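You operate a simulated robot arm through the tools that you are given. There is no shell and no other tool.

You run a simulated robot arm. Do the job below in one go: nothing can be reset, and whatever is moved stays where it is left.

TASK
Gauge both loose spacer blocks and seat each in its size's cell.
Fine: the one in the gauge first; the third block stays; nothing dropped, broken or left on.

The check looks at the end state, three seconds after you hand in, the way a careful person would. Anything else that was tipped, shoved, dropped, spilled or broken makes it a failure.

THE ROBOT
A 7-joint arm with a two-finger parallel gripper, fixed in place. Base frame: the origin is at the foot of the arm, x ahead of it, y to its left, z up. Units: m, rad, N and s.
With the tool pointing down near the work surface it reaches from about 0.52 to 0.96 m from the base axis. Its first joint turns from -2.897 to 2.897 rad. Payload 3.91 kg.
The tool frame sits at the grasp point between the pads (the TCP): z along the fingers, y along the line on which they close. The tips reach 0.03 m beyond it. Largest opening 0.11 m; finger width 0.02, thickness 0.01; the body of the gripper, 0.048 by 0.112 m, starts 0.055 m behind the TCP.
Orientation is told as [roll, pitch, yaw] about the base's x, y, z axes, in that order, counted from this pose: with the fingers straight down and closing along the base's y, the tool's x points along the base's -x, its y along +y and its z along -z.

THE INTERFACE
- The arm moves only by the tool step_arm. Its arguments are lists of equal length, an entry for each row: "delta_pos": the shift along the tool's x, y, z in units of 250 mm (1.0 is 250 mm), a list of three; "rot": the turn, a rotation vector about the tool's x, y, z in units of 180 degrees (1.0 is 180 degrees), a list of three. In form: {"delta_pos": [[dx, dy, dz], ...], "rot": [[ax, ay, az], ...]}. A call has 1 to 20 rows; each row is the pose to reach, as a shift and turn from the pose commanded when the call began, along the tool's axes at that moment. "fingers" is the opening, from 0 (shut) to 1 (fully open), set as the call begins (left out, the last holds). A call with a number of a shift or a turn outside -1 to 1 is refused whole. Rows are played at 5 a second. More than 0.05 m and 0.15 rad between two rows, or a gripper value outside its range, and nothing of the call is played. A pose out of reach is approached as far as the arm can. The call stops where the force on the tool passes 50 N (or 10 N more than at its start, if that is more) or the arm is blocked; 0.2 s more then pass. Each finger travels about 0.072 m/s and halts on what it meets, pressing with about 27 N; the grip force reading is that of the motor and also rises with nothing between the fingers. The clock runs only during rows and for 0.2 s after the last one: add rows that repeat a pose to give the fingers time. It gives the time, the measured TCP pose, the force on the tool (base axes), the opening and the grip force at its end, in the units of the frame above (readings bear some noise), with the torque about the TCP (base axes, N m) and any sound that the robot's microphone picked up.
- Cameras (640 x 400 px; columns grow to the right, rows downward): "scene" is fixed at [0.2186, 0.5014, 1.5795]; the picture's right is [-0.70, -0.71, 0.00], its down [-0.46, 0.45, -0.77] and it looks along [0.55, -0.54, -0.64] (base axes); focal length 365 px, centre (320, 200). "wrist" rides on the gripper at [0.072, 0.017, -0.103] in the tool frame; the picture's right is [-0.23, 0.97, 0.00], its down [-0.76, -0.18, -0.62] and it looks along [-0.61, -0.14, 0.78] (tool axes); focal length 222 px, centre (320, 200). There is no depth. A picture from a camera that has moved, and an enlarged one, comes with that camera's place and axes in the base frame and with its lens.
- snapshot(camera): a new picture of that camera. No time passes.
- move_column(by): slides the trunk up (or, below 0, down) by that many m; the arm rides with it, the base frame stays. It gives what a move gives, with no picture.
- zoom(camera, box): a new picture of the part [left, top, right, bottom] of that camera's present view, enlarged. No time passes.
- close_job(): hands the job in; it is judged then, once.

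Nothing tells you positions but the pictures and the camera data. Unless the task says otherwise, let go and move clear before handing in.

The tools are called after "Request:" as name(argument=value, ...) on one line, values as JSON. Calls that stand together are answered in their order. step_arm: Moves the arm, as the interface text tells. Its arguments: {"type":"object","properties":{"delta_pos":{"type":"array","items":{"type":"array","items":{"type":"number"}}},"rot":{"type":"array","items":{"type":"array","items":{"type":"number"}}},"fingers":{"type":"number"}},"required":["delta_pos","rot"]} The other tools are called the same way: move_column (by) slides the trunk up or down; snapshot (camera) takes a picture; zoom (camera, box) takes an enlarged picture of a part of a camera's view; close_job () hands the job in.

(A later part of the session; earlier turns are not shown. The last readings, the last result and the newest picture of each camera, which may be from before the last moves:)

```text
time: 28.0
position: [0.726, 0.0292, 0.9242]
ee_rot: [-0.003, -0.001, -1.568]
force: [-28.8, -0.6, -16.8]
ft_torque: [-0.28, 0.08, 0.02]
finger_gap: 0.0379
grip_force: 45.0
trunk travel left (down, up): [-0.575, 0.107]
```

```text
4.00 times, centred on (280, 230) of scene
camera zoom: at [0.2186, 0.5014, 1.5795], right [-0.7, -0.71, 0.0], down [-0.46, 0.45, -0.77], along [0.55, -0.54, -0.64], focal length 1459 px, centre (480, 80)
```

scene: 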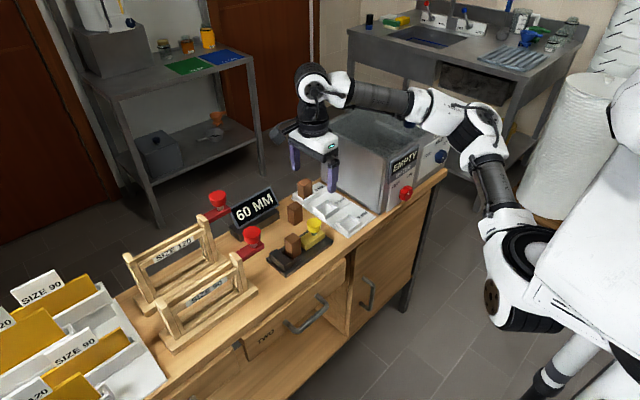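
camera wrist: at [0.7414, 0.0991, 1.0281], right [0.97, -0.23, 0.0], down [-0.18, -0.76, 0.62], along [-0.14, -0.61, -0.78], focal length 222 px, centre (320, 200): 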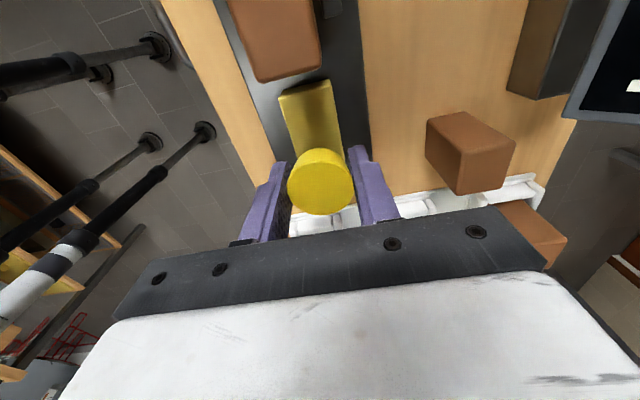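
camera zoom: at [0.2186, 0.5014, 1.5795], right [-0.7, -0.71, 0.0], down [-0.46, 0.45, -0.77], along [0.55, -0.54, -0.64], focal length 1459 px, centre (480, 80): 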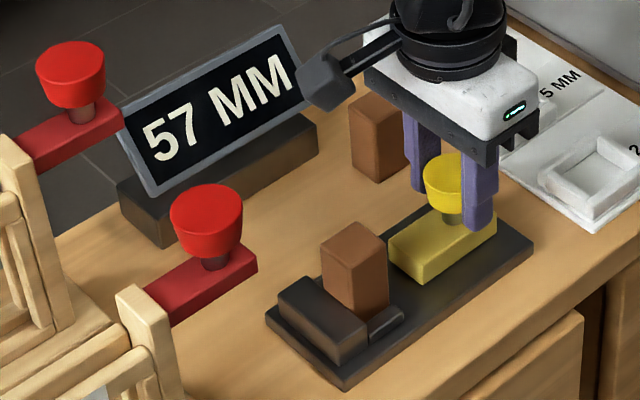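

The slider is back at 57 MM and the block stayed at the anvil. I'll ease back 2 mm more, relieve the side load and then let go of the knob.

Request:
step_arm(delta_pos=[[-0.004, -0.003, 0.002], [-0.008, -0.005, 0.003], [-0.008, -0.005, 0.003]], rot=[[0, 0, 0], [0, 0, 0], [0, 0, 0]])

Request:
step_arm(delta_pos=[[0, 0, 0], [0, 0, 0], [0, 0, 0]], rot=[[0, 0, 0], [0, 0, 0], [0, 0, 0]], fingers=0.65)

Request:
zoom(camera="scene", box=[220, 180, 340, 280])

```text
time: 28.8
position: [0.7248, 0.0284, 0.9251]
ee_rot: [0.003, 0.0, -1.573]
force: [-13.6, 0.7, -6.5]
ft_torque: [0.04, -0.02, 0.01]
finger_gap: 0.038
grip_force: 44.8
trunk travel left (down, up): [-0.575, 0.107]
```

```text
time: 29.6
position: [0.7248, 0.0284, 0.9245]
ee_rot: [0.0, 0.0, -1.571]
force: [0.4, -0.1, -0.4]
ft_torque: [0.01, -0.03, -0.01]
finger_gap: 0.0717
grip_force: 0.0
trunk travel left (down, up): [-0.575, 0.107]
```

```text
4.00 times, centred on (280, 230) of scene
camera zoom: at [0.2186, 0.5014, 1.5795], right [-0.7, -0.71, 0.0], down [-0.46, 0.45, -0.77], along [0.55, -0.54, -0.64], focal length 1459 px, centre (480, 80)
```

zoom: 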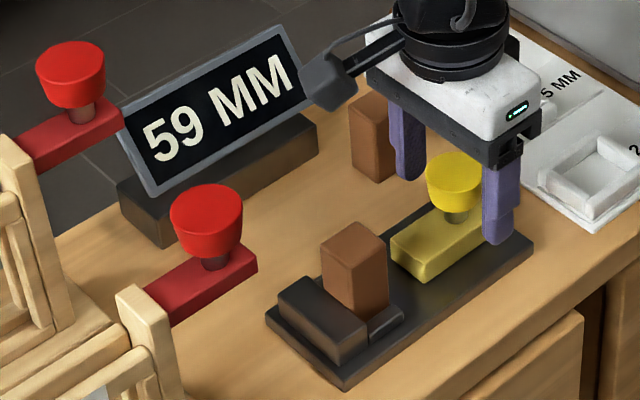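

Released at 59 MM with the block undisturbed. I'll lift straight up and rotate back to yaw 0, because the red knobs (tops near z=1.0 at y≈0.2) would foul the wrist camera at yaw −90 near the block.

Request:
step_arm(delta_pos=[[0, 0, -0.06], [0, 0, -0.16], [0, 0, -0.28], [0, 0, -0.4], [0, 0, -0.54], [0, 0, -0.54]], rot=[[0, 0, 0], [0, 0, 0], [0, 0, 0], [0, 0, 0], [0, 0, 0], [0, 0, 0]])

Request:
step_arm(delta_pos=[[0.025, 0, 0], [0.05, 0, 0], [0.075, 0, 0], [0.1, 0, 0], [0.125, 0, 0], [0.15, 0, 0], [0.18, 0, 0], [0.21, 0, 0], [0.24, 0, 0], [0.27, 0, 0], [0.3, 0, 0], [0.344, 0, 0], [0.344, 0, 0]], rot=[[0, 0, -0.0417], [0, 0, -0.0833], [0, 0, -0.125], [0, 0, -0.1667], [0, 0, -0.2083], [0, 0, -0.25], [0, 0, -0.2917], [0, 0, -0.3333], [0, 0, -0.375], [0, 0, -0.4167], [0, 0, -0.4583], [0, 0, -0.5], [0, 0, -0.5]])

Request:
snapshot(camera="wrist")

Request:
zoom(camera="scene", box=[200, 160, 360, 280])

```text
time: 31.0
position: [0.7233, 0.0275, 1.0593]
ee_rot: [0.0, 0.001, -1.571]
force: [0.3, 0.1, -0.4]
ft_torque: [0.0, 0.0, 0.02]
finger_gap: 0.0714
grip_force: 0.1
trunk travel left (down, up): [-0.575, 0.107]
```

```text
time: 33.8
position: [0.724, 0.1151, 1.0595]
ee_rot: [-0.001, -0.001, 0.002]
force: [-0.6, -0.1, -0.4]
ft_torque: [0.03, 0.01, 0.01]
finger_gap: 0.0714
grip_force: 0.0
trunk travel left (down, up): [-0.575, 0.107]
```

```text
taken
camera wrist: at [0.6509, 0.1313, 1.163], right [0.23, 0.97, 0.0], down [0.76, -0.18, 0.62], along [0.61, -0.14, -0.78], focal length 222 px, centre (320, 200)
```

wrist: 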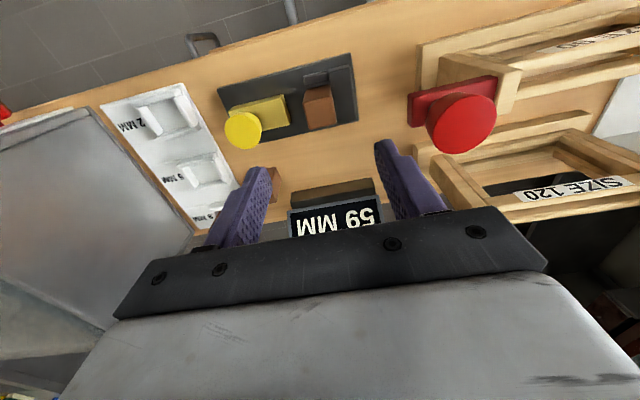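

```text
3.33 times, centred on (280, 220) of scene
camera zoom: at [0.2186, 0.5014, 1.5795], right [-0.7, -0.71, 0.0], down [-0.46, 0.45, -0.77], along [0.55, -0.54, -0.64], focal length 1216 px, centre (453, 133)
```

zoom: 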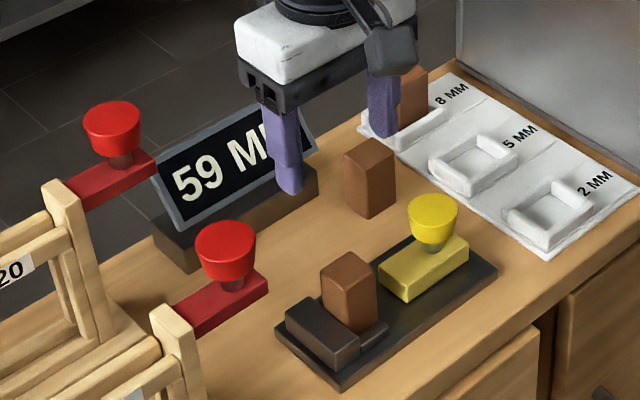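

Request:
zoom(camera="wrist", box=[210, 40, 370, 165])

Request:
zoom(camera="wrist", box=[280, 60, 520, 210])

```text
3.20 times, centred on (290, 102) of wrist
camera zoom: at [0.6509, 0.1313, 1.163], right [0.23, 0.97, 0.0], down [0.76, -0.18, 0.62], along [0.61, -0.14, -0.78], focal length 711 px, centre (416, 512)
```

zoom: 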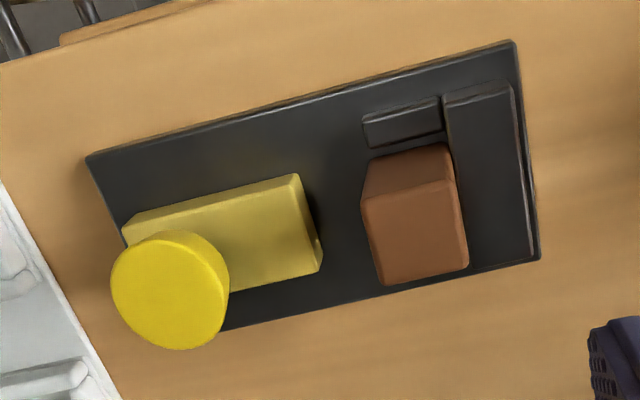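

```text
2.67 times, centred on (400, 135) of wrist
camera zoom: at [0.6509, 0.1313, 1.163], right [0.23, 0.97, 0.0], down [0.76, -0.18, 0.62], along [0.61, -0.14, -0.78], focal length 592 px, centre (107, 373)
```

zoom: 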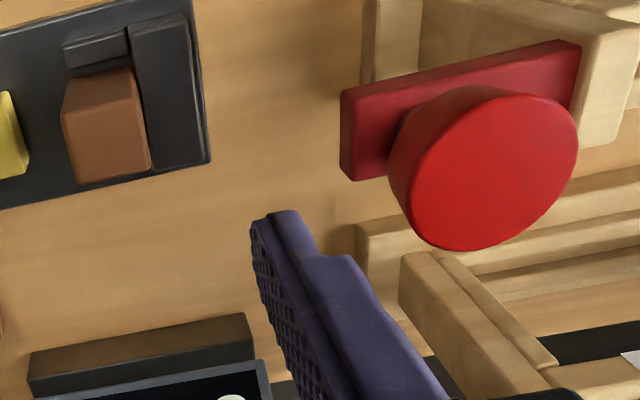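

The block's top centre is at (0.725, 0.115), directly below the TCP, and the red handle clears the gripper by about 20 mm. I'll descend around the top of the block.

Request:
step_arm(delta_pos=[[-0.004, 0, 0.12], [-0.004, 0, 0.24], [-0.004, 0, 0.36], [-0.004, 0, 0.44], [-0.004, 0, 0.5], [-0.004, 0, 0.53], [-0.004, 0, 0.554], [-0.004, 0, 0.554]], rot=[[0, 0, 0], [0, 0, 0], [0, 0, 0], [0, 0, 0], [0, 0, 0], [0, 0, 0], [0, 0, 0], [0, 0, 0]])

Request:
snapshot(camera="wrist")

Request:
zoom(camera="scene", box=[240, 190, 340, 280])

```text
time: 35.6
position: [0.7254, 0.1119, 0.9208]
ee_rot: [0.0, 0.001, -0.001]
force: [1.0, -0.7, -0.4]
ft_torque: [-0.01, 0.05, 0.0]
finger_gap: 0.0713
grip_force: 0.0
trunk travel left (down, up): [-0.575, 0.107]
```

```text
taken
camera wrist: at [0.6519, 0.1295, 1.0231], right [0.23, 0.97, 0.0], down [0.76, -0.18, 0.62], along [0.61, -0.14, -0.78], focal length 222 px, centre (320, 200)
```

wrist: 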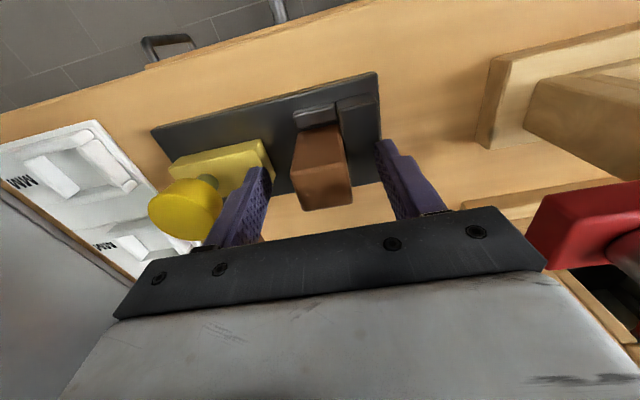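

```text
4.44 times, centred on (290, 235) of scene
camera zoom: at [0.2186, 0.5014, 1.5795], right [-0.7, -0.71, 0.0], down [-0.46, 0.45, -0.77], along [0.55, -0.54, -0.64], focal length 1621 px, centre (453, 44)
```

zoom: 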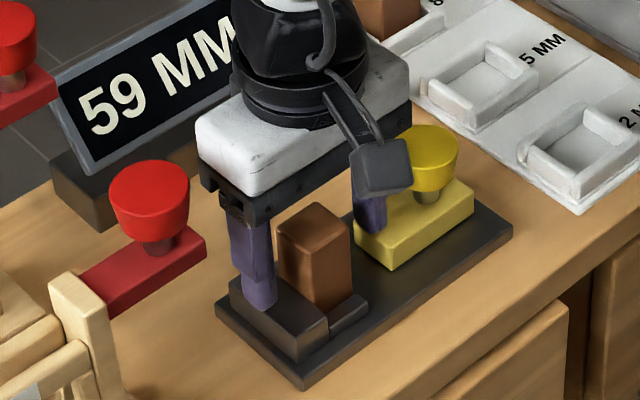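

The fingers straddle the block above the anvil and slider. Closing on the block now.

Request:
step_arm(delta_pos=[[0, 0, 0], [0, 0, 0], [0, 0, 0], [0, 0, 0]], rot=[[0, 0, 0], [0, 0, 0], [0, 0, 0], [0, 0, 0]], fingers=0)

Request:
snapshot(camera="wrist")

```text
time: 36.6
position: [0.7258, 0.1117, 0.92]
ee_rot: [0.001, 0.001, -0.001]
force: [-0.1, -0.4, -0.6]
ft_torque: [-0.07, 0.05, -0.01]
finger_gap: 0.0314
grip_force: 27.2
trunk travel left (down, up): [-0.575, 0.107]
```

```text
taken
camera wrist: at [0.6519, 0.1294, 1.0233], right [0.23, 0.97, 0.0], down [0.76, -0.18, 0.62], along [0.61, -0.14, -0.78], focal length 222 px, centre (320, 200)
```

wrist: 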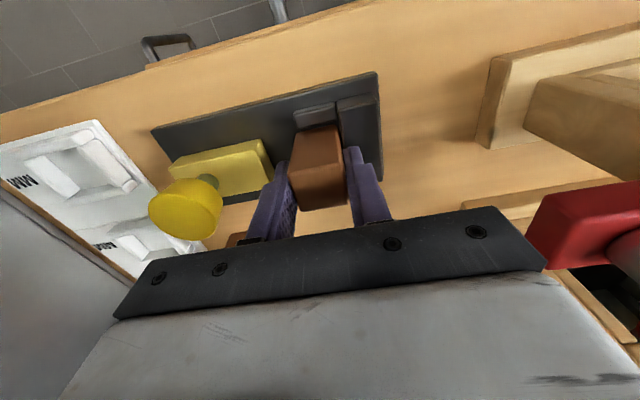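

Held at a 31.4 mm gap, which agrees with 32 mm. I'll lift and carry it over to the 32 cell, near (0.702, −0.086).

Request:
step_arm(delta_pos=[[0, 0, -0.02], [0, 0, -0.06], [0, 0, -0.14], [0, 0, -0.24], [0, 0, -0.36], [0, 0, -0.48], [0, 0, -0.48]], rot=[[0, 0, 0], [0, 0, 0], [0, 0, 0], [0, 0, 0], [0, 0, 0], [0, 0, 0], [0, 0, 0]])

Request:
step_arm(delta_pos=[[0.015, -0.13, 0], [0.03, -0.26, 0], [0.045, -0.39, 0], [0.06, -0.52, 0], [0.075, -0.65, 0], [0.09, -0.78, 0], [0.092, -0.794, 0], [0.092, -0.794, 0]], rot=[[0, 0, 0], [0, 0, 0], [0, 0, 0], [0, 0, 0], [0, 0, 0], [0, 0, 0], [0, 0, 0], [0, 0, 0]])

Request:
snapshot(camera="wrist")

Request:
zoom(camera="scene", box=[260, 150, 420, 270])

```text
time: 38.2
position: [0.7231, 0.1131, 1.0409]
ee_rot: [-0.001, 0.0, 0.0]
force: [0.1, -0.7, -0.6]
ft_torque: [-0.02, 0.0, -0.02]
finger_gap: 0.0311
grip_force: 27.0
trunk travel left (down, up): [-0.575, 0.107]
```

```text
time: 40.0
position: [0.7006, -0.0849, 1.041]
ee_rot: [0.001, 0.0, 0.0]
force: [-0.6, -0.6, -1.0]
ft_torque: [-0.03, 0.03, 0.02]
finger_gap: 0.0315
grip_force: 26.9
trunk travel left (down, up): [-0.575, 0.107]
```

```text
taken
camera wrist: at [0.6277, -0.0674, 1.1442], right [0.23, 0.97, 0.0], down [0.76, -0.18, 0.62], along [0.61, -0.14, -0.78], focal length 222 px, centre (320, 200)
```

wrist: 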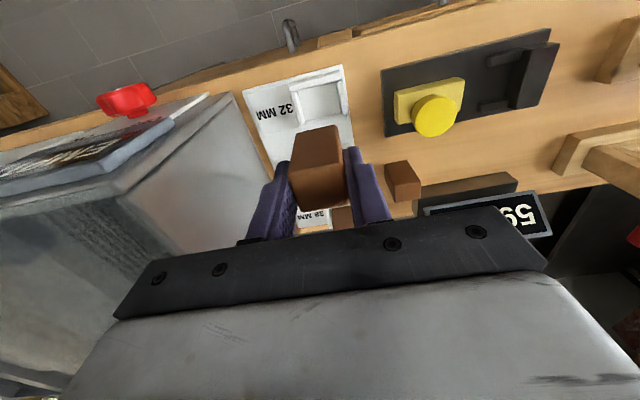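

```text
3.33 times, centred on (340, 210) of scene
camera zoom: at [0.2186, 0.5014, 1.5795], right [-0.7, -0.71, 0.0], down [-0.46, 0.45, -0.77], along [0.55, -0.54, -0.64], focal length 1216 px, centre (253, 167)
```

zoom: 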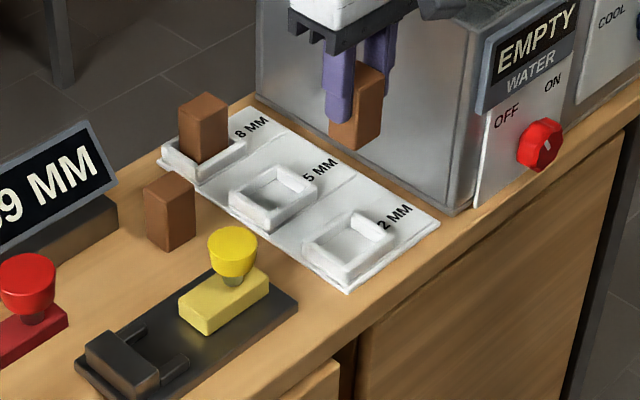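

The block is above the 32 cell. I'll zoom in to align it with the pocket.

Request:
zoom(camera="wrist", box=[240, 50, 400, 150])

Request:
zoom(camera="scene", box=[330, 195, 380, 230])

```text
4.00 times, centred on (320, 100) of wrist
camera zoom: at [0.6277, -0.0674, 1.1442], right [0.23, 0.97, 0.0], down [0.76, -0.18, 0.62], along [0.61, -0.14, -0.78], focal length 888 px, centre (320, 600)
```

zoom: 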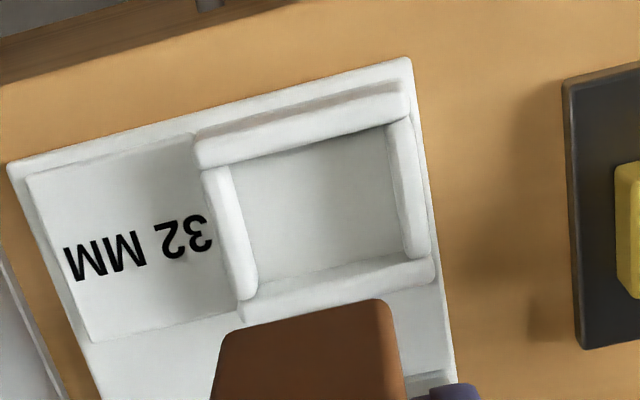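

```text
11.43 times, centred on (355, 212) of scene
camera zoom: at [0.2186, 0.5014, 1.5795], right [-0.7, -0.71, 0.0], down [-0.46, 0.45, -0.77], along [0.55, -0.54, -0.64], focal length 4169 px, centre (-80, 57)
```

zoom: 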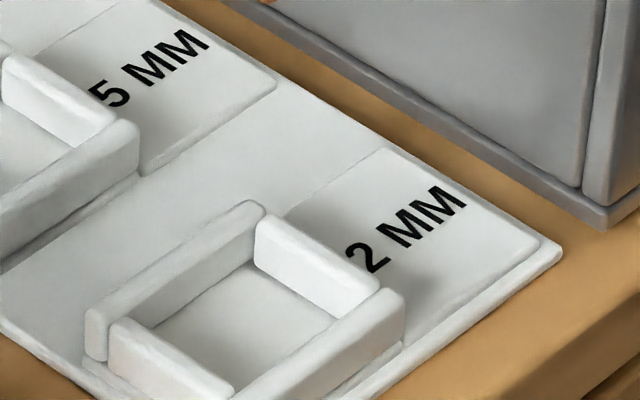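

The pocket's inner bounds are x 0.682–0.722 and y −0.109 to −0.061, so its centre is (0.702, −0.085). I'll lower the block to just above the floor.

Request:
step_arm(delta_pos=[[-0.006, 0, 0.1], [-0.006, 0, 0.2], [-0.006, 0, 0.3], [-0.006, 0, 0.38], [-0.006, 0, 0.44], [-0.006, 0, 0.44]], rot=[[0, 0, 0], [0, 0, 0], [0, 0, 0], [0, 0, 0], [0, 0, 0], [0, 0, 0]])

Request:
zoom(camera="wrist", box=[220, 80, 420, 220])

Request:
zoom(camera="scene", box=[310, 170, 390, 240])

```text
time: 41.4
position: [0.7024, -0.0834, 0.9309]
ee_rot: [0.001, -0.001, -0.001]
force: [-0.3, -0.9, -1.1]
ft_torque: [0.0, -0.02, 0.0]
finger_gap: 0.0312
grip_force: 26.9
trunk travel left (down, up): [-0.575, 0.107]
```

```text
2.86 times, centred on (320, 150) of wrist
camera zoom: at [0.6294, -0.0672, 1.0336], right [0.23, 0.97, 0.0], down [0.76, -0.18, 0.62], along [0.61, -0.14, -0.78], focal length 635 px, centre (320, 343)
```

zoom: 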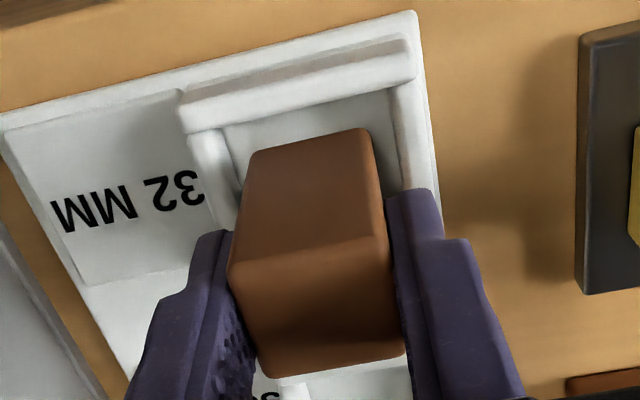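

```text
5.71 times, centred on (350, 205) of scene
camera zoom: at [0.2186, 0.5014, 1.5795], right [-0.7, -0.71, 0.0], down [-0.46, 0.45, -0.77], along [0.55, -0.54, -0.64], focal length 2085 px, centre (149, 171)
```

zoom: 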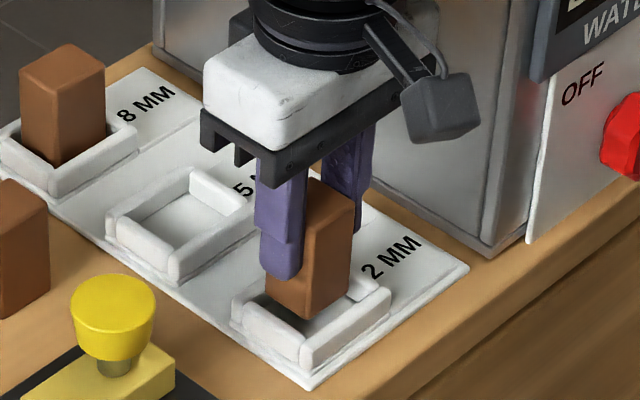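

It lines up well inside the pocket. Now I'll lower slowly onto the floor, watching the force.

Request:
step_arm(delta_pos=[[0, 0, 0.008], [0, 0, 0.016], [0, 0, 0.024], [0, 0, 0.032], [0, 0, 0.04], [0, 0, 0.048], [0, 0, 0.056], [0, 0, 0.06], [0, 0, 0.06]], rot=[[0, 0, 0], [0, 0, 0], [0, 0, 0], [0, 0, 0], [0, 0, 0], [0, 0, 0], [0, 0, 0], [0, 0, 0], [0, 0, 0]])

Request:
zoom(camera="scene", box=[310, 170, 390, 240])

```text
time: 43.4
position: [0.7048, -0.0851, 0.9168]
ee_rot: [0.001, -0.001, 0.0]
force: [-1.3, 0.4, 3.7]
ft_torque: [0.03, 0.04, 0.0]
finger_gap: 0.0311
grip_force: 27.4
trunk travel left (down, up): [-0.575, 0.107]
```

```text
5.71 times, centred on (350, 205) of scene
camera zoom: at [0.2186, 0.5014, 1.5795], right [-0.7, -0.71, 0.0], down [-0.46, 0.45, -0.77], along [0.55, -0.54, -0.64], focal length 2085 px, centre (149, 171)
```

zoom: 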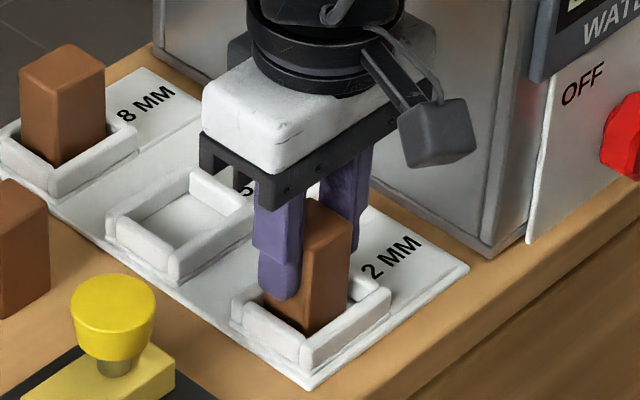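

First contact shows (+3.7 N). I'll go 0.75 mm further to confirm it's on the floor before letting go.

Request:
step_arm(delta_pos=[[0, 0, 0.002], [0, 0, 0.003], [0, 0, 0.003]], rot=[[0, 0, 0], [0, 0, 0], [0, 0, 0]])

Request:
zoom(camera="wrist", box=[220, 80, 420, 220])

Request:
zoom(camera="scene", box=[330, 195, 380, 235])

```text
time: 44.2
position: [0.7037, -0.0853, 0.9161]
ee_rot: [0.001, -0.002, -0.001]
force: [2.9, -1.6, 9.7]
ft_torque: [-0.05, -0.12, 0.01]
finger_gap: 0.0315
grip_force: 27.1
trunk travel left (down, up): [-0.575, 0.107]
```

```text
2.86 times, centred on (320, 150) of wrist
camera zoom: at [0.6301, -0.0679, 1.019], right [0.23, 0.97, 0.0], down [0.76, -0.18, 0.62], along [0.61, -0.14, -0.78], focal length 635 px, centre (320, 343)
```

zoom: 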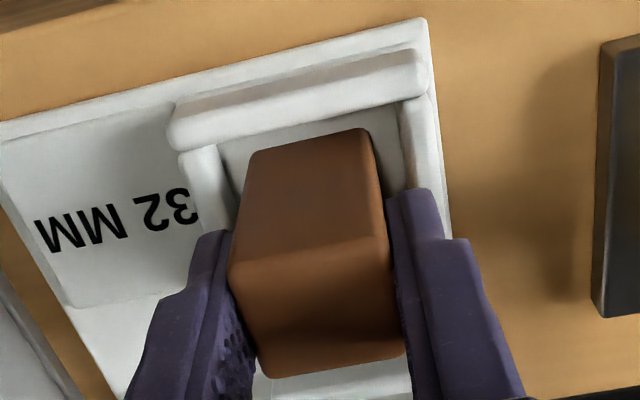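

```text
10.00 times, centred on (355, 215) of scene
camera zoom: at [0.2186, 0.5014, 1.5795], right [-0.7, -0.71, 0.0], down [-0.46, 0.45, -0.77], along [0.55, -0.54, -0.64], focal length 3648 px, centre (-30, 50)
```

zoom: 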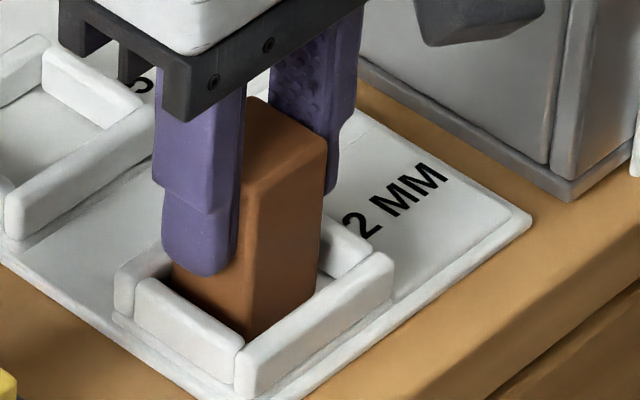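

The block is on the pocket floor with clearance on the visible sides. I'll open the fingers and lift straight up.

Request:
step_arm(delta_pos=[[0, 0, -0.002], [0, 0, -0.002], [0, 0, -0.002], [0, 0, -0.002]], rot=[[0, 0, 0], [0, 0, 0], [0, 0, 0], [0, 0, 0]], fingers=0.55)

Request:
step_arm(delta_pos=[[0, 0, -0.02], [0, 0, -0.06], [0, 0, -0.14], [0, 0, -0.24], [0, 0, -0.36], [0, 0, -0.48], [0, 0, -0.54], [0, 0, -0.54]], rot=[[0, 0, 0], [0, 0, 0], [0, 0, 0], [0, 0, 0], [0, 0, 0], [0, 0, 0], [0, 0, 0], [0, 0, 0]])

Request:
zoom(camera="wrist", box=[220, 40, 420, 180])

Request:
zoom(camera="scene", box=[260, 150, 420, 270])

```text
time: 45.2
position: [0.7022, -0.0853, 0.917]
ee_rot: [0.0, 0.0, -0.001]
force: [-0.6, -0.2, -0.2]
ft_torque: [0.0, 0.0, 0.0]
finger_gap: 0.0604
grip_force: 0.1
trunk travel left (down, up): [-0.575, 0.107]
```

```text
time: 47.0
position: [0.7064, -0.0833, 1.0499]
ee_rot: [0.0, -0.001, 0.001]
force: [0.2, 0.4, 0.4]
ft_torque: [-0.03, 0.01, 0.0]
finger_gap: 0.0609
grip_force: 0.2
trunk travel left (down, up): [-0.575, 0.107]
```

```text
2.86 times, centred on (320, 110) of wrist
camera zoom: at [0.6321, -0.0667, 1.1539], right [0.23, 0.97, 0.0], down [0.76, -0.18, 0.62], along [0.61, -0.14, -0.78], focal length 635 px, centre (320, 457)
```

zoom: 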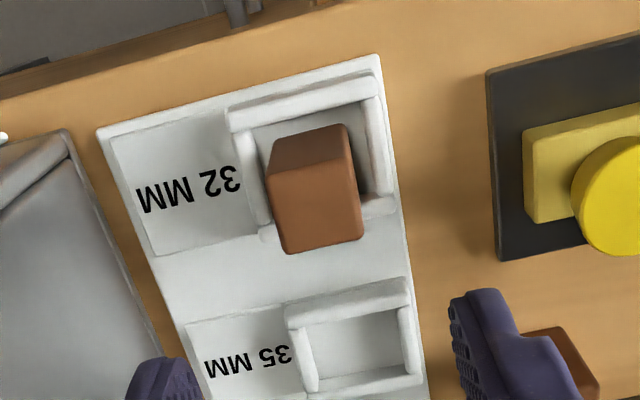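

```text
3.33 times, centred on (340, 210) of scene
camera zoom: at [0.2186, 0.5014, 1.5795], right [-0.7, -0.71, 0.0], down [-0.46, 0.45, -0.77], along [0.55, -0.54, -0.64], focal length 1216 px, centre (253, 167)
```

zoom: 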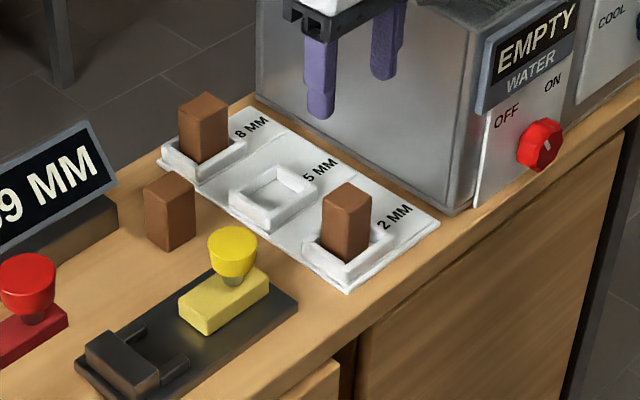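

Block one sits upright in the 32 cell. Next is the second loose block near (0.826, 0.004), so I'll move above it for a look.

Request:
step_arm(delta_pos=[[-0.08, 0.06, 0], [-0.16, 0.12, 0], [-0.24, 0.18, 0], [-0.32, 0.24, 0], [-0.41, 0.3, 0], [-0.48, 0.356, 0], [-0.48, 0.356, 0]], rot=[[0, 0, 0], [0, 0, 0], [0, 0, 0], [0, 0, 0], [0, 0, 0], [0, 0, 0], [0, 0, 0]])

Request:
zoom(camera="wrist", box=[220, 30, 420, 210])

Request:
zoom(camera="scene", box=[230, 150, 350, 250])

```text
time: 48.6
position: [0.8256, 0.0051, 1.0504]
ee_rot: [0.0, 0.0, 0.0]
force: [-0.4, 0.1, 0.0]
ft_torque: [0.01, -0.02, -0.02]
finger_gap: 0.0607
grip_force: 0.0
trunk travel left (down, up): [-0.575, 0.107]
```

```text
2.22 times, centred on (320, 120) of wrist
camera zoom: at [0.7521, 0.022, 1.1543], right [0.23, 0.97, 0.0], down [0.76, -0.18, 0.62], along [0.61, -0.14, -0.78], focal length 494 px, centre (320, 378)
```

zoom: 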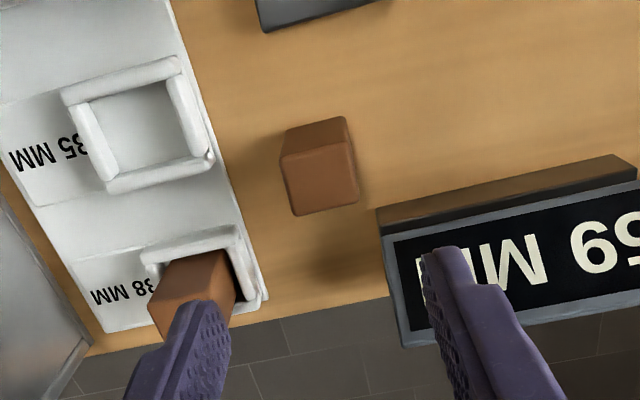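

```text
4.00 times, centred on (290, 200) of scene
camera zoom: at [0.2186, 0.5014, 1.5795], right [-0.7, -0.71, 0.0], down [-0.46, 0.45, -0.77], along [0.55, -0.54, -0.64], focal length 1459 px, centre (440, 200)
```

zoom: 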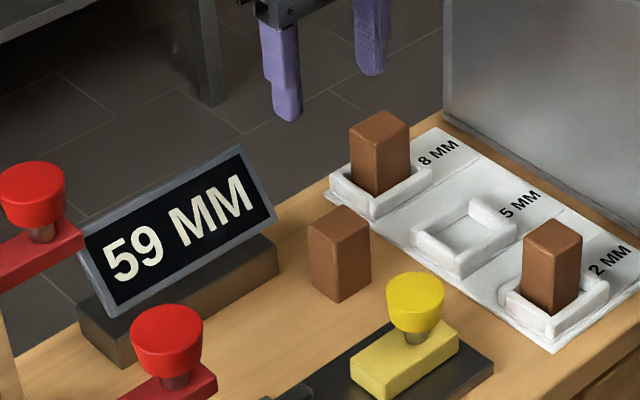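

The second block's top centre is at (0.824, 0.007) and it's square to the axes. I'll descend around it.

Request:
step_arm(delta_pos=[[0.004, 0.008, 0.12], [0.004, 0.008, 0.24], [0.004, 0.008, 0.36], [0.004, 0.008, 0.44], [0.004, 0.008, 0.5], [0.004, 0.008, 0.54], [0.004, 0.008, 0.562], [0.004, 0.008, 0.562]], rot=[[0, 0, 0], [0, 0, 0], [0, 0, 0], [0, 0, 0], [0, 0, 0], [0, 0, 0], [0, 0, 0], [0, 0, 0]])

Request:
snapshot(camera="wrist")

Request:
zoom(camera="scene", box=[230, 150, 350, 250])

```text
time: 50.4
position: [0.8219, 0.0045, 0.9094]
ee_rot: [-0.001, 0.0, 0.0]
force: [0.2, 0.8, 0.2]
ft_torque: [0.01, -0.01, 0.03]
finger_gap: 0.0606
grip_force: 0.1
trunk travel left (down, up): [-0.575, 0.107]
```

```text
taken
camera wrist: at [0.7495, 0.0219, 1.0131], right [0.23, 0.97, 0.0], down [0.76, -0.18, 0.62], along [0.61, -0.14, -0.78], focal length 222 px, centre (320, 200)
```

wrist: 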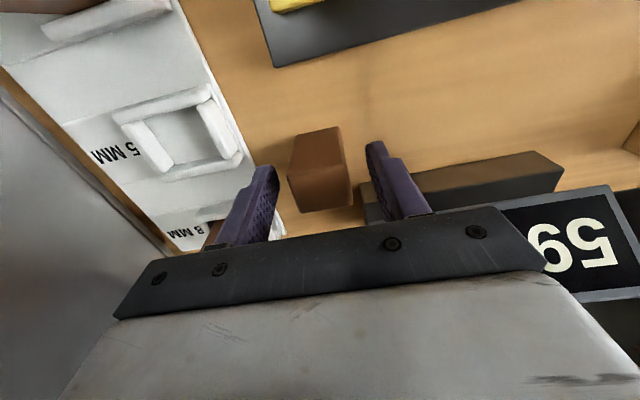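

```text
4.00 times, centred on (290, 200) of scene
camera zoom: at [0.2186, 0.5014, 1.5795], right [-0.7, -0.71, 0.0], down [-0.46, 0.45, -0.77], along [0.55, -0.54, -0.64], focal length 1459 px, centre (440, 200)
```

zoom: 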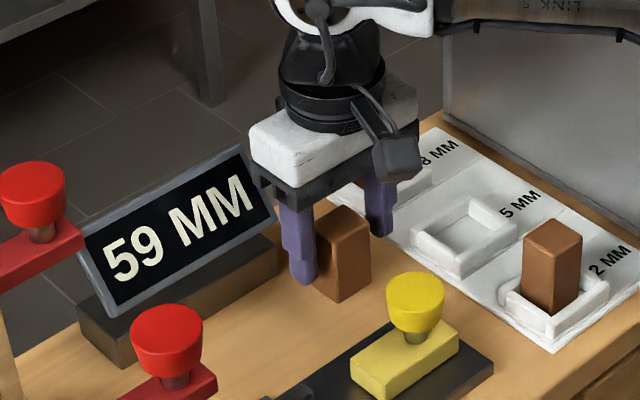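

The block is centred between the fingers, so I'm closing.

Request:
step_arm(delta_pos=[[0, 0, 0], [0, 0, 0], [0, 0, 0], [0, 0, 0]], rot=[[0, 0, 0], [0, 0, 0], [0, 0, 0], [0, 0, 0]], fingers=0)

Request:
snapshot(camera="wrist")

```text
time: 51.4
position: [0.8212, 0.0047, 0.9096]
ee_rot: [0.0, 0.002, -0.001]
force: [-0.6, 0.5, 0.4]
ft_torque: [0.0, -0.01, 0.02]
finger_gap: 0.0342
grip_force: 27.1
trunk travel left (down, up): [-0.575, 0.107]
```

```text
taken
camera wrist: at [0.7495, 0.022, 1.0132], right [0.23, 0.97, 0.0], down [0.76, -0.18, 0.62], along [0.61, -0.14, -0.78], focal length 222 px, centre (320, 200)
```

wrist: 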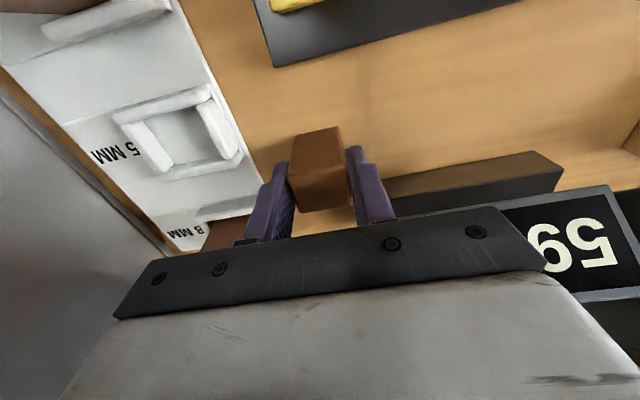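

Held at 34.2 mm, consistent with 35, but I'll still gauge it. I'll lift and carry it over to the open gauge.

Request:
step_arm(delta_pos=[[0, 0, -0.02], [0, 0, -0.06], [0, 0, -0.14], [0, 0, -0.26], [0, 0, -0.4], [0, 0, -0.52], [0, 0, -0.52]], rot=[[0, 0, 0], [0, 0, 0], [0, 0, 0], [0, 0, 0], [0, 0, 0], [0, 0, 0], [0, 0, 0]])

Request:
step_arm(delta_pos=[[0.07, 0.065, 0], [0.14, 0.13, 0], [0.21, 0.195, 0], [0.28, 0.26, 0], [0.35, 0.325, 0], [0.396, 0.381, 0], [0.396, 0.381, 0]], rot=[[0, 0, 0], [0, 0, 0], [0, 0, 0], [0, 0, 0], [0, 0, 0], [0, 0, 0], [0, 0, 0]])

Request:
zoom(camera="wrist", box=[220, 30, 420, 210])

Request:
zoom(camera="scene", box=[220, 160, 360, 280])

```text
time: 53.0
position: [0.8223, 0.0053, 1.0413]
ee_rot: [-0.001, -0.001, 0.001]
force: [-0.8, 0.3, 0.3]
ft_torque: [-0.02, -0.05, -0.04]
finger_gap: 0.0344
grip_force: 27.3
trunk travel left (down, up): [-0.575, 0.107]
```

```text
time: 54.6
position: [0.7241, 0.1026, 1.0413]
ee_rot: [0.001, 0.0, 0.001]
force: [0.1, 0.1, -0.2]
ft_torque: [0.03, -0.01, 0.01]
finger_gap: 0.0342
grip_force: 26.7
trunk travel left (down, up): [-0.575, 0.107]
```

```text
2.22 times, centred on (320, 120) of wrist
camera zoom: at [0.6507, 0.1188, 1.1438], right [0.23, 0.97, 0.0], down [0.76, -0.18, 0.62], along [0.61, -0.14, -0.78], focal length 494 px, centre (320, 378)
```

zoom: 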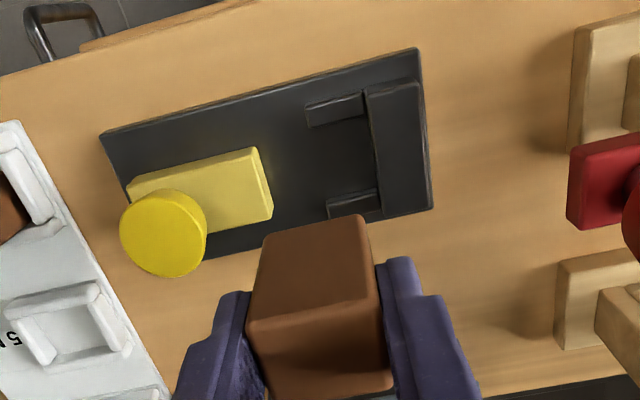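

```text
3.33 times, centred on (290, 220) of scene
camera zoom: at [0.2186, 0.5014, 1.5795], right [-0.7, -0.71, 0.0], down [-0.46, 0.45, -0.77], along [0.55, -0.54, -0.64], focal length 1216 px, centre (420, 133)
```

zoom: 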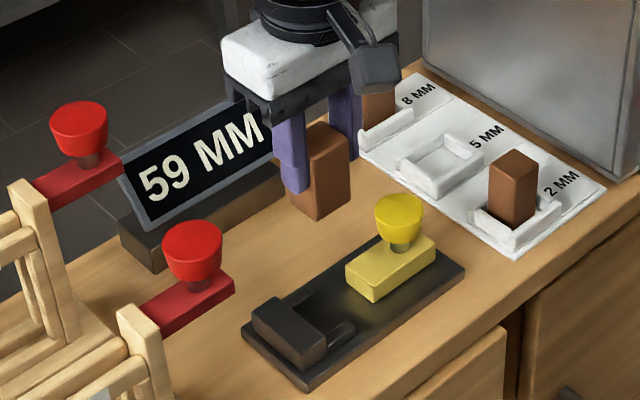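

The gauge channel spans x 0.704–0.745, with the anvil face at y≈0.1305 and the slider face at about 0.073. The block is over the opening, so I'll lower it to just above the plate.

Request:
step_arm(delta_pos=[[0, -0.003, 0.1], [0, -0.003, 0.2], [0, -0.003, 0.3], [0, -0.003, 0.38], [0, -0.003, 0.43], [0, -0.003, 0.455], [0, -0.003, 0.455]], rot=[[0, 0, 0], [0, 0, 0], [0, 0, 0], [0, 0, 0], [0, 0, 0], [0, 0, 0], [0, 0, 0]])

Request:
snapshot(camera="wrist")

Request:
zoom(camera="scene", box=[260, 200, 340, 270])

```text
time: 56.2
position: [0.7245, 0.1012, 0.9275]
ee_rot: [0.001, 0.0, 0.0]
force: [-0.1, -0.4, -0.2]
ft_torque: [-0.04, 0.0, -0.03]
finger_gap: 0.034
grip_force: 27.2
trunk travel left (down, up): [-0.575, 0.107]
```

```text
taken
camera wrist: at [0.651, 0.1188, 1.0302], right [0.23, 0.97, 0.0], down [0.76, -0.18, 0.62], along [0.61, -0.14, -0.78], focal length 222 px, centre (320, 200)
```

wrist: 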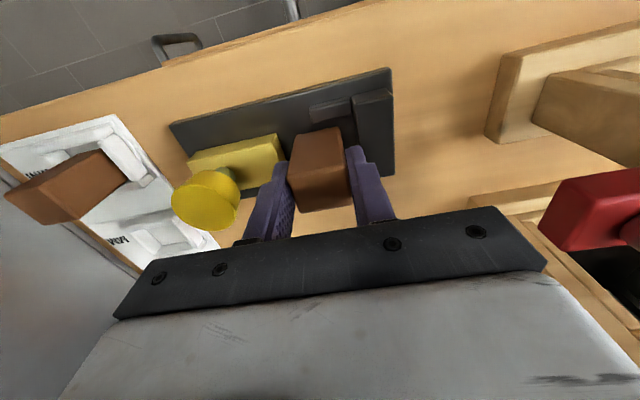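

```text
5.71 times, centred on (300, 235) of scene
camera zoom: at [0.2186, 0.5014, 1.5795], right [-0.7, -0.71, 0.0], down [-0.46, 0.45, -0.77], along [0.55, -0.54, -0.64], focal length 2085 px, centre (434, 0)
```

zoom: 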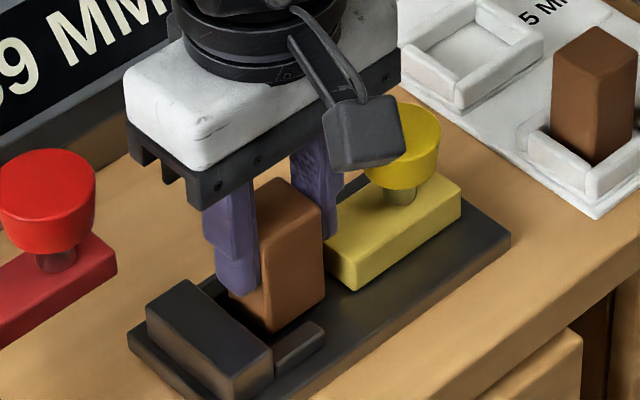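

It's well placed in the channel, so I'll lower it gently to contact.

Request:
step_arm(delta_pos=[[0, 0, 0.006], [0, 0, 0.012], [0, 0, 0.018], [0, 0, 0.024], [0, 0, 0.028], [0, 0, 0.028]], rot=[[0, 0, 0], [0, 0, 0], [0, 0, 0], [0, 0, 0], [0, 0, 0], [0, 0, 0]])

```text
time: 57.6
position: [0.7253, 0.101, 0.9228]
ee_rot: [0.004, -0.004, 0.001]
force: [5.0, 2.7, 16.1]
ft_torque: [0.13, -0.17, 0.0]
finger_gap: 0.0341
grip_force: 26.8
trunk travel left (down, up): [-0.575, 0.107]
```

Contact at 16 N. I'll check that it rests on the plate and not on a rail.

Request:
zoom(camera="scene", box=[275, 220, 325, 265])

Request:
zoom(camera="wrist", box=[240, 60, 420, 220])

```text
8.89 times, centred on (300, 242) of scene
camera zoom: at [0.2186, 0.5014, 1.5795], right [-0.7, -0.71, 0.0], down [-0.46, 0.45, -0.77], along [0.55, -0.54, -0.64], focal length 3243 px, centre (498, -178)
```

zoom: 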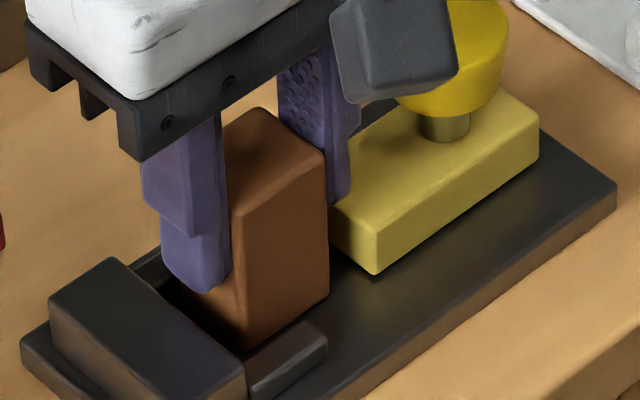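

```text
2.50 times, centred on (330, 140) of wrist
camera zoom: at [0.651, 0.1172, 1.0247], right [0.23, 0.97, 0.0], down [0.76, -0.18, 0.63], along [0.61, -0.14, -0.78], focal length 555 px, centre (295, 350)
```

zoom: 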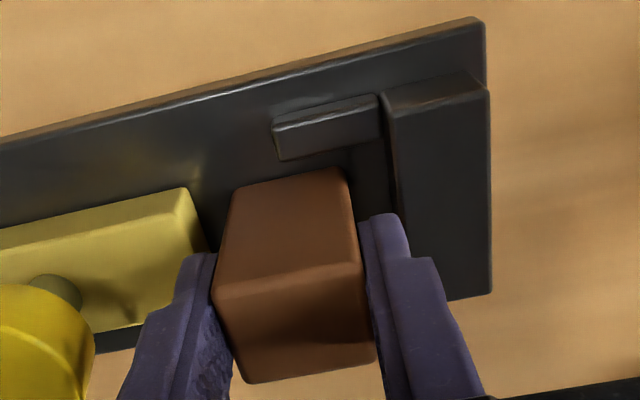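

It rests flat on the plate with clearance to both rails. I'll release and lift.

Request:
step_arm(delta_pos=[[0, 0, -0.002], [0, 0, -0.002], [0, 0, -0.002], [0, 0, -0.002]], rot=[[0, 0, 0], [0, 0, 0], [0, 0, 0], [0, 0, 0]], fingers=0.5)

Request:
step_arm(delta_pos=[[0, 0, -0.02], [0, 0, -0.06], [0, 0, -0.14], [0, 0, -0.24], [0, 0, -0.36], [0, 0, -0.48], [0, 0, -0.54], [0, 0, -0.54]], rot=[[0, 0, 0], [0, 0, 0], [0, 0, 0], [0, 0, 0], [0, 0, 0], [0, 0, 0], [0, 0, 0], [0, 0, 0]])

Request:
zoom(camera="wrist", box=[220, 30, 420, 210])

Request:
zoom(camera="scene", box=[220, 160, 360, 280])

```text
time: 58.6
position: [0.7244, 0.099, 0.9196]
ee_rot: [0.0, 0.001, -0.001]
force: [-0.6, 1.2, 0.3]
ft_torque: [-0.02, -0.01, 0.02]
finger_gap: 0.0552
grip_force: 0.0
trunk travel left (down, up): [-0.575, 0.107]
```

```text
time: 60.4
position: [0.7245, 0.1, 1.054]
ee_rot: [0.001, 0.0, 0.0]
force: [0.2, 0.6, 0.0]
ft_torque: [0.0, -0.03, -0.03]
finger_gap: 0.0551
grip_force: 0.1
trunk travel left (down, up): [-0.575, 0.107]
```

```text
2.22 times, centred on (320, 120) of wrist
camera zoom: at [0.6527, 0.1179, 1.1571], right [0.23, 0.97, 0.0], down [0.76, -0.18, 0.62], along [0.61, -0.14, -0.78], focal length 494 px, centre (320, 378)
```

zoom: 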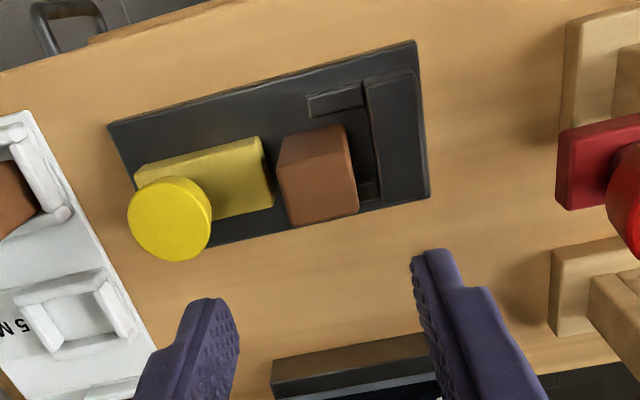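

```text
3.33 times, centred on (290, 220) of scene
camera zoom: at [0.2186, 0.5014, 1.5795], right [-0.7, -0.71, 0.0], down [-0.46, 0.45, -0.77], along [0.55, -0.54, -0.64], focal length 1216 px, centre (420, 133)
```

zoom: 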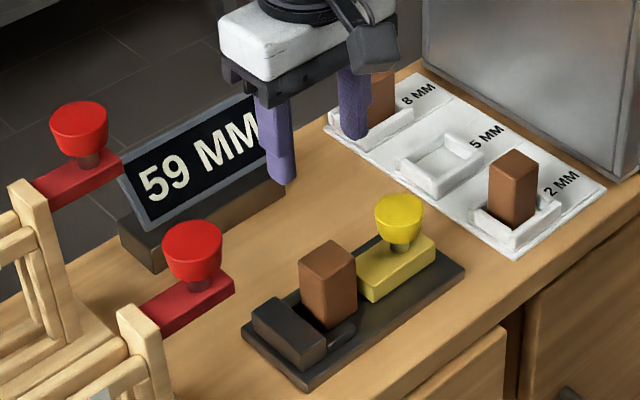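

The block stands square in the gauge. I'll turn to −90° over the yellow knob again.

Request:
step_arm(delta_pos=[[0, -0.024, 0], [0, -0.048, 0], [0, -0.072, 0], [0, -0.096, 0], [0, -0.12, 0], [0, -0.144, 0], [0, -0.168, 0], [0, -0.192, 0], [0, -0.216, 0], [0, -0.24, 0], [0, -0.264, 0], [0, -0.286, 0], [0, -0.286, 0]], rot=[[0, 0, 0.0417], [0, 0, 0.0833], [0, 0, 0.125], [0, 0, 0.1667], [0, 0, 0.2083], [0, 0, 0.25], [0, 0, 0.2917], [0, 0, 0.3333], [0, 0, 0.375], [0, 0, 0.4167], [0, 0, 0.4583], [0, 0, 0.5], [0, 0, 0.5]], fingers=0.65)

Request:
zoom(camera="wrist", box=[240, 20, 420, 180])

```text
time: 63.2
position: [0.7237, 0.0283, 1.056]
ee_rot: [0.0, -0.001, -1.571]
force: [-0.5, -0.4, 0.4]
ft_torque: [-0.01, -0.01, -0.01]
finger_gap: 0.0712
grip_force: 0.0
trunk travel left (down, up): [-0.575, 0.107]
```

```text
2.50 times, centred on (330, 100) of wrist
camera zoom: at [0.7401, 0.1008, 1.1578], right [0.97, -0.23, 0.0], down [-0.18, -0.76, 0.62], along [-0.14, -0.61, -0.78], focal length 555 px, centre (295, 450)
```

zoom: 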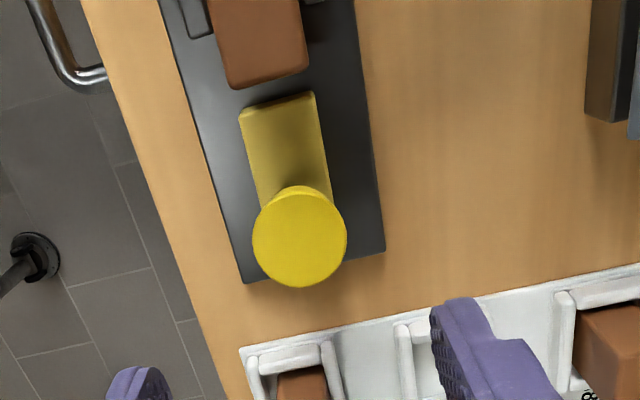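

The knob is at (0.726, 0.028), so I'll descend onto it.

Request:
step_arm(delta_pos=[[0, 0.005, 0.12], [0, 0.005, 0.24], [0, 0.005, 0.36], [0, 0.005, 0.44], [0, 0.005, 0.49], [0, 0.005, 0.524], [0, 0.005, 0.524]], rot=[[0, 0, 0], [0, 0, 0], [0, 0, 0], [0, 0, 0], [0, 0, 0], [0, 0, 0], [0, 0, 0]])

Request:
step_arm(delta_pos=[[0, 0, 0], [0, 0, 0], [0, 0, 0], [0, 0, 0]], rot=[[0, 0, 0], [0, 0, 0], [0, 0, 0], [0, 0, 0]], fingers=0)

Request:
snapshot(camera="wrist")

Request:
zoom(camera="scene", box=[220, 180, 340, 280])

```text
time: 64.8
position: [0.7247, 0.0282, 0.9222]
ee_rot: [0.0, 0.0, -1.57]
force: [0.0, -0.3, 0.0]
ft_torque: [-0.02, 0.02, 0.0]
finger_gap: 0.0714
grip_force: 0.0
trunk travel left (down, up): [-0.575, 0.107]
```

```text
time: 65.8
position: [0.7252, 0.028, 0.9216]
ee_rot: [-0.001, -0.001, -1.57]
force: [-0.8, 0.9, -1.3]
ft_torque: [0.09, 0.02, 0.01]
finger_gap: 0.0382
grip_force: 44.8
trunk travel left (down, up): [-0.575, 0.107]
```

```text
taken
camera wrist: at [0.7414, 0.1002, 1.0258], right [0.97, -0.23, 0.0], down [-0.18, -0.76, 0.62], along [-0.14, -0.61, -0.78], focal length 222 px, centre (320, 200)
```

wrist: 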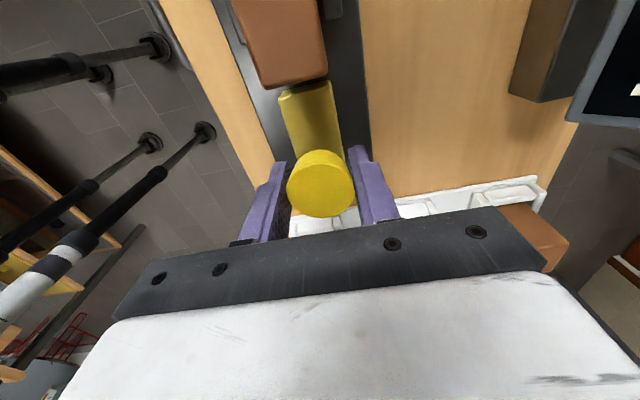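

```text
4.00 times, centred on (280, 230) of scene
camera zoom: at [0.2186, 0.5014, 1.5795], right [-0.7, -0.71, 0.0], down [-0.46, 0.45, -0.77], along [0.55, -0.54, -0.64], focal length 1459 px, centre (480, 80)
```

zoom: 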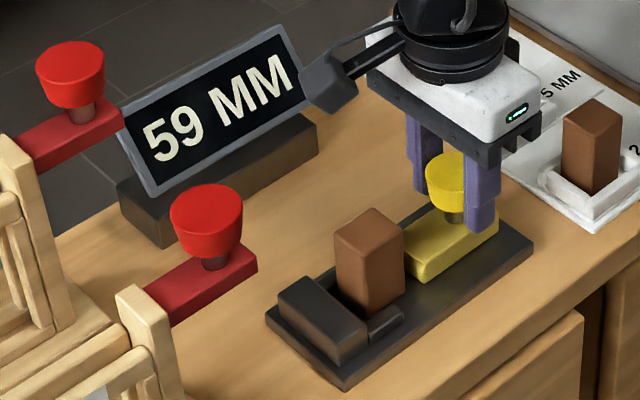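

The knob is gripped. I'll slide toward the anvil about 20 mm in small rows.

Request:
step_arm(delta_pos=[[0.01, 0, 0], [0.02, 0, 0], [0.03, 0, 0], [0.04, 0, 0], [0.05, 0, 0], [0.06, 0, 0], [0.06, 0, 0]], rot=[[0, 0, 0], [0, 0, 0], [0, 0, 0], [0, 0, 0], [0, 0, 0], [0, 0, 0], [0, 0, 0]])

Request:
zoom(camera="scene", box=[220, 180, 340, 280])

```text
time: 67.4
position: [0.7251, 0.0438, 0.922]
ee_rot: [0.001, -0.001, -1.572]
force: [-0.7, -0.5, -12.1]
ft_torque: [-0.41, -0.07, -0.11]
finger_gap: 0.038
grip_force: 45.1
trunk travel left (down, up): [-0.575, 0.107]
```

```text
4.00 times, centred on (280, 230) of scene
camera zoom: at [0.2186, 0.5014, 1.5795], right [-0.7, -0.71, 0.0], down [-0.46, 0.45, -0.77], along [0.55, -0.54, -0.64], focal length 1459 px, centre (480, 80)
```

zoom: 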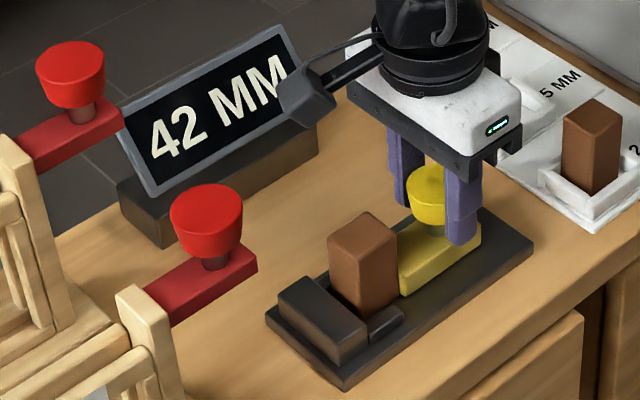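

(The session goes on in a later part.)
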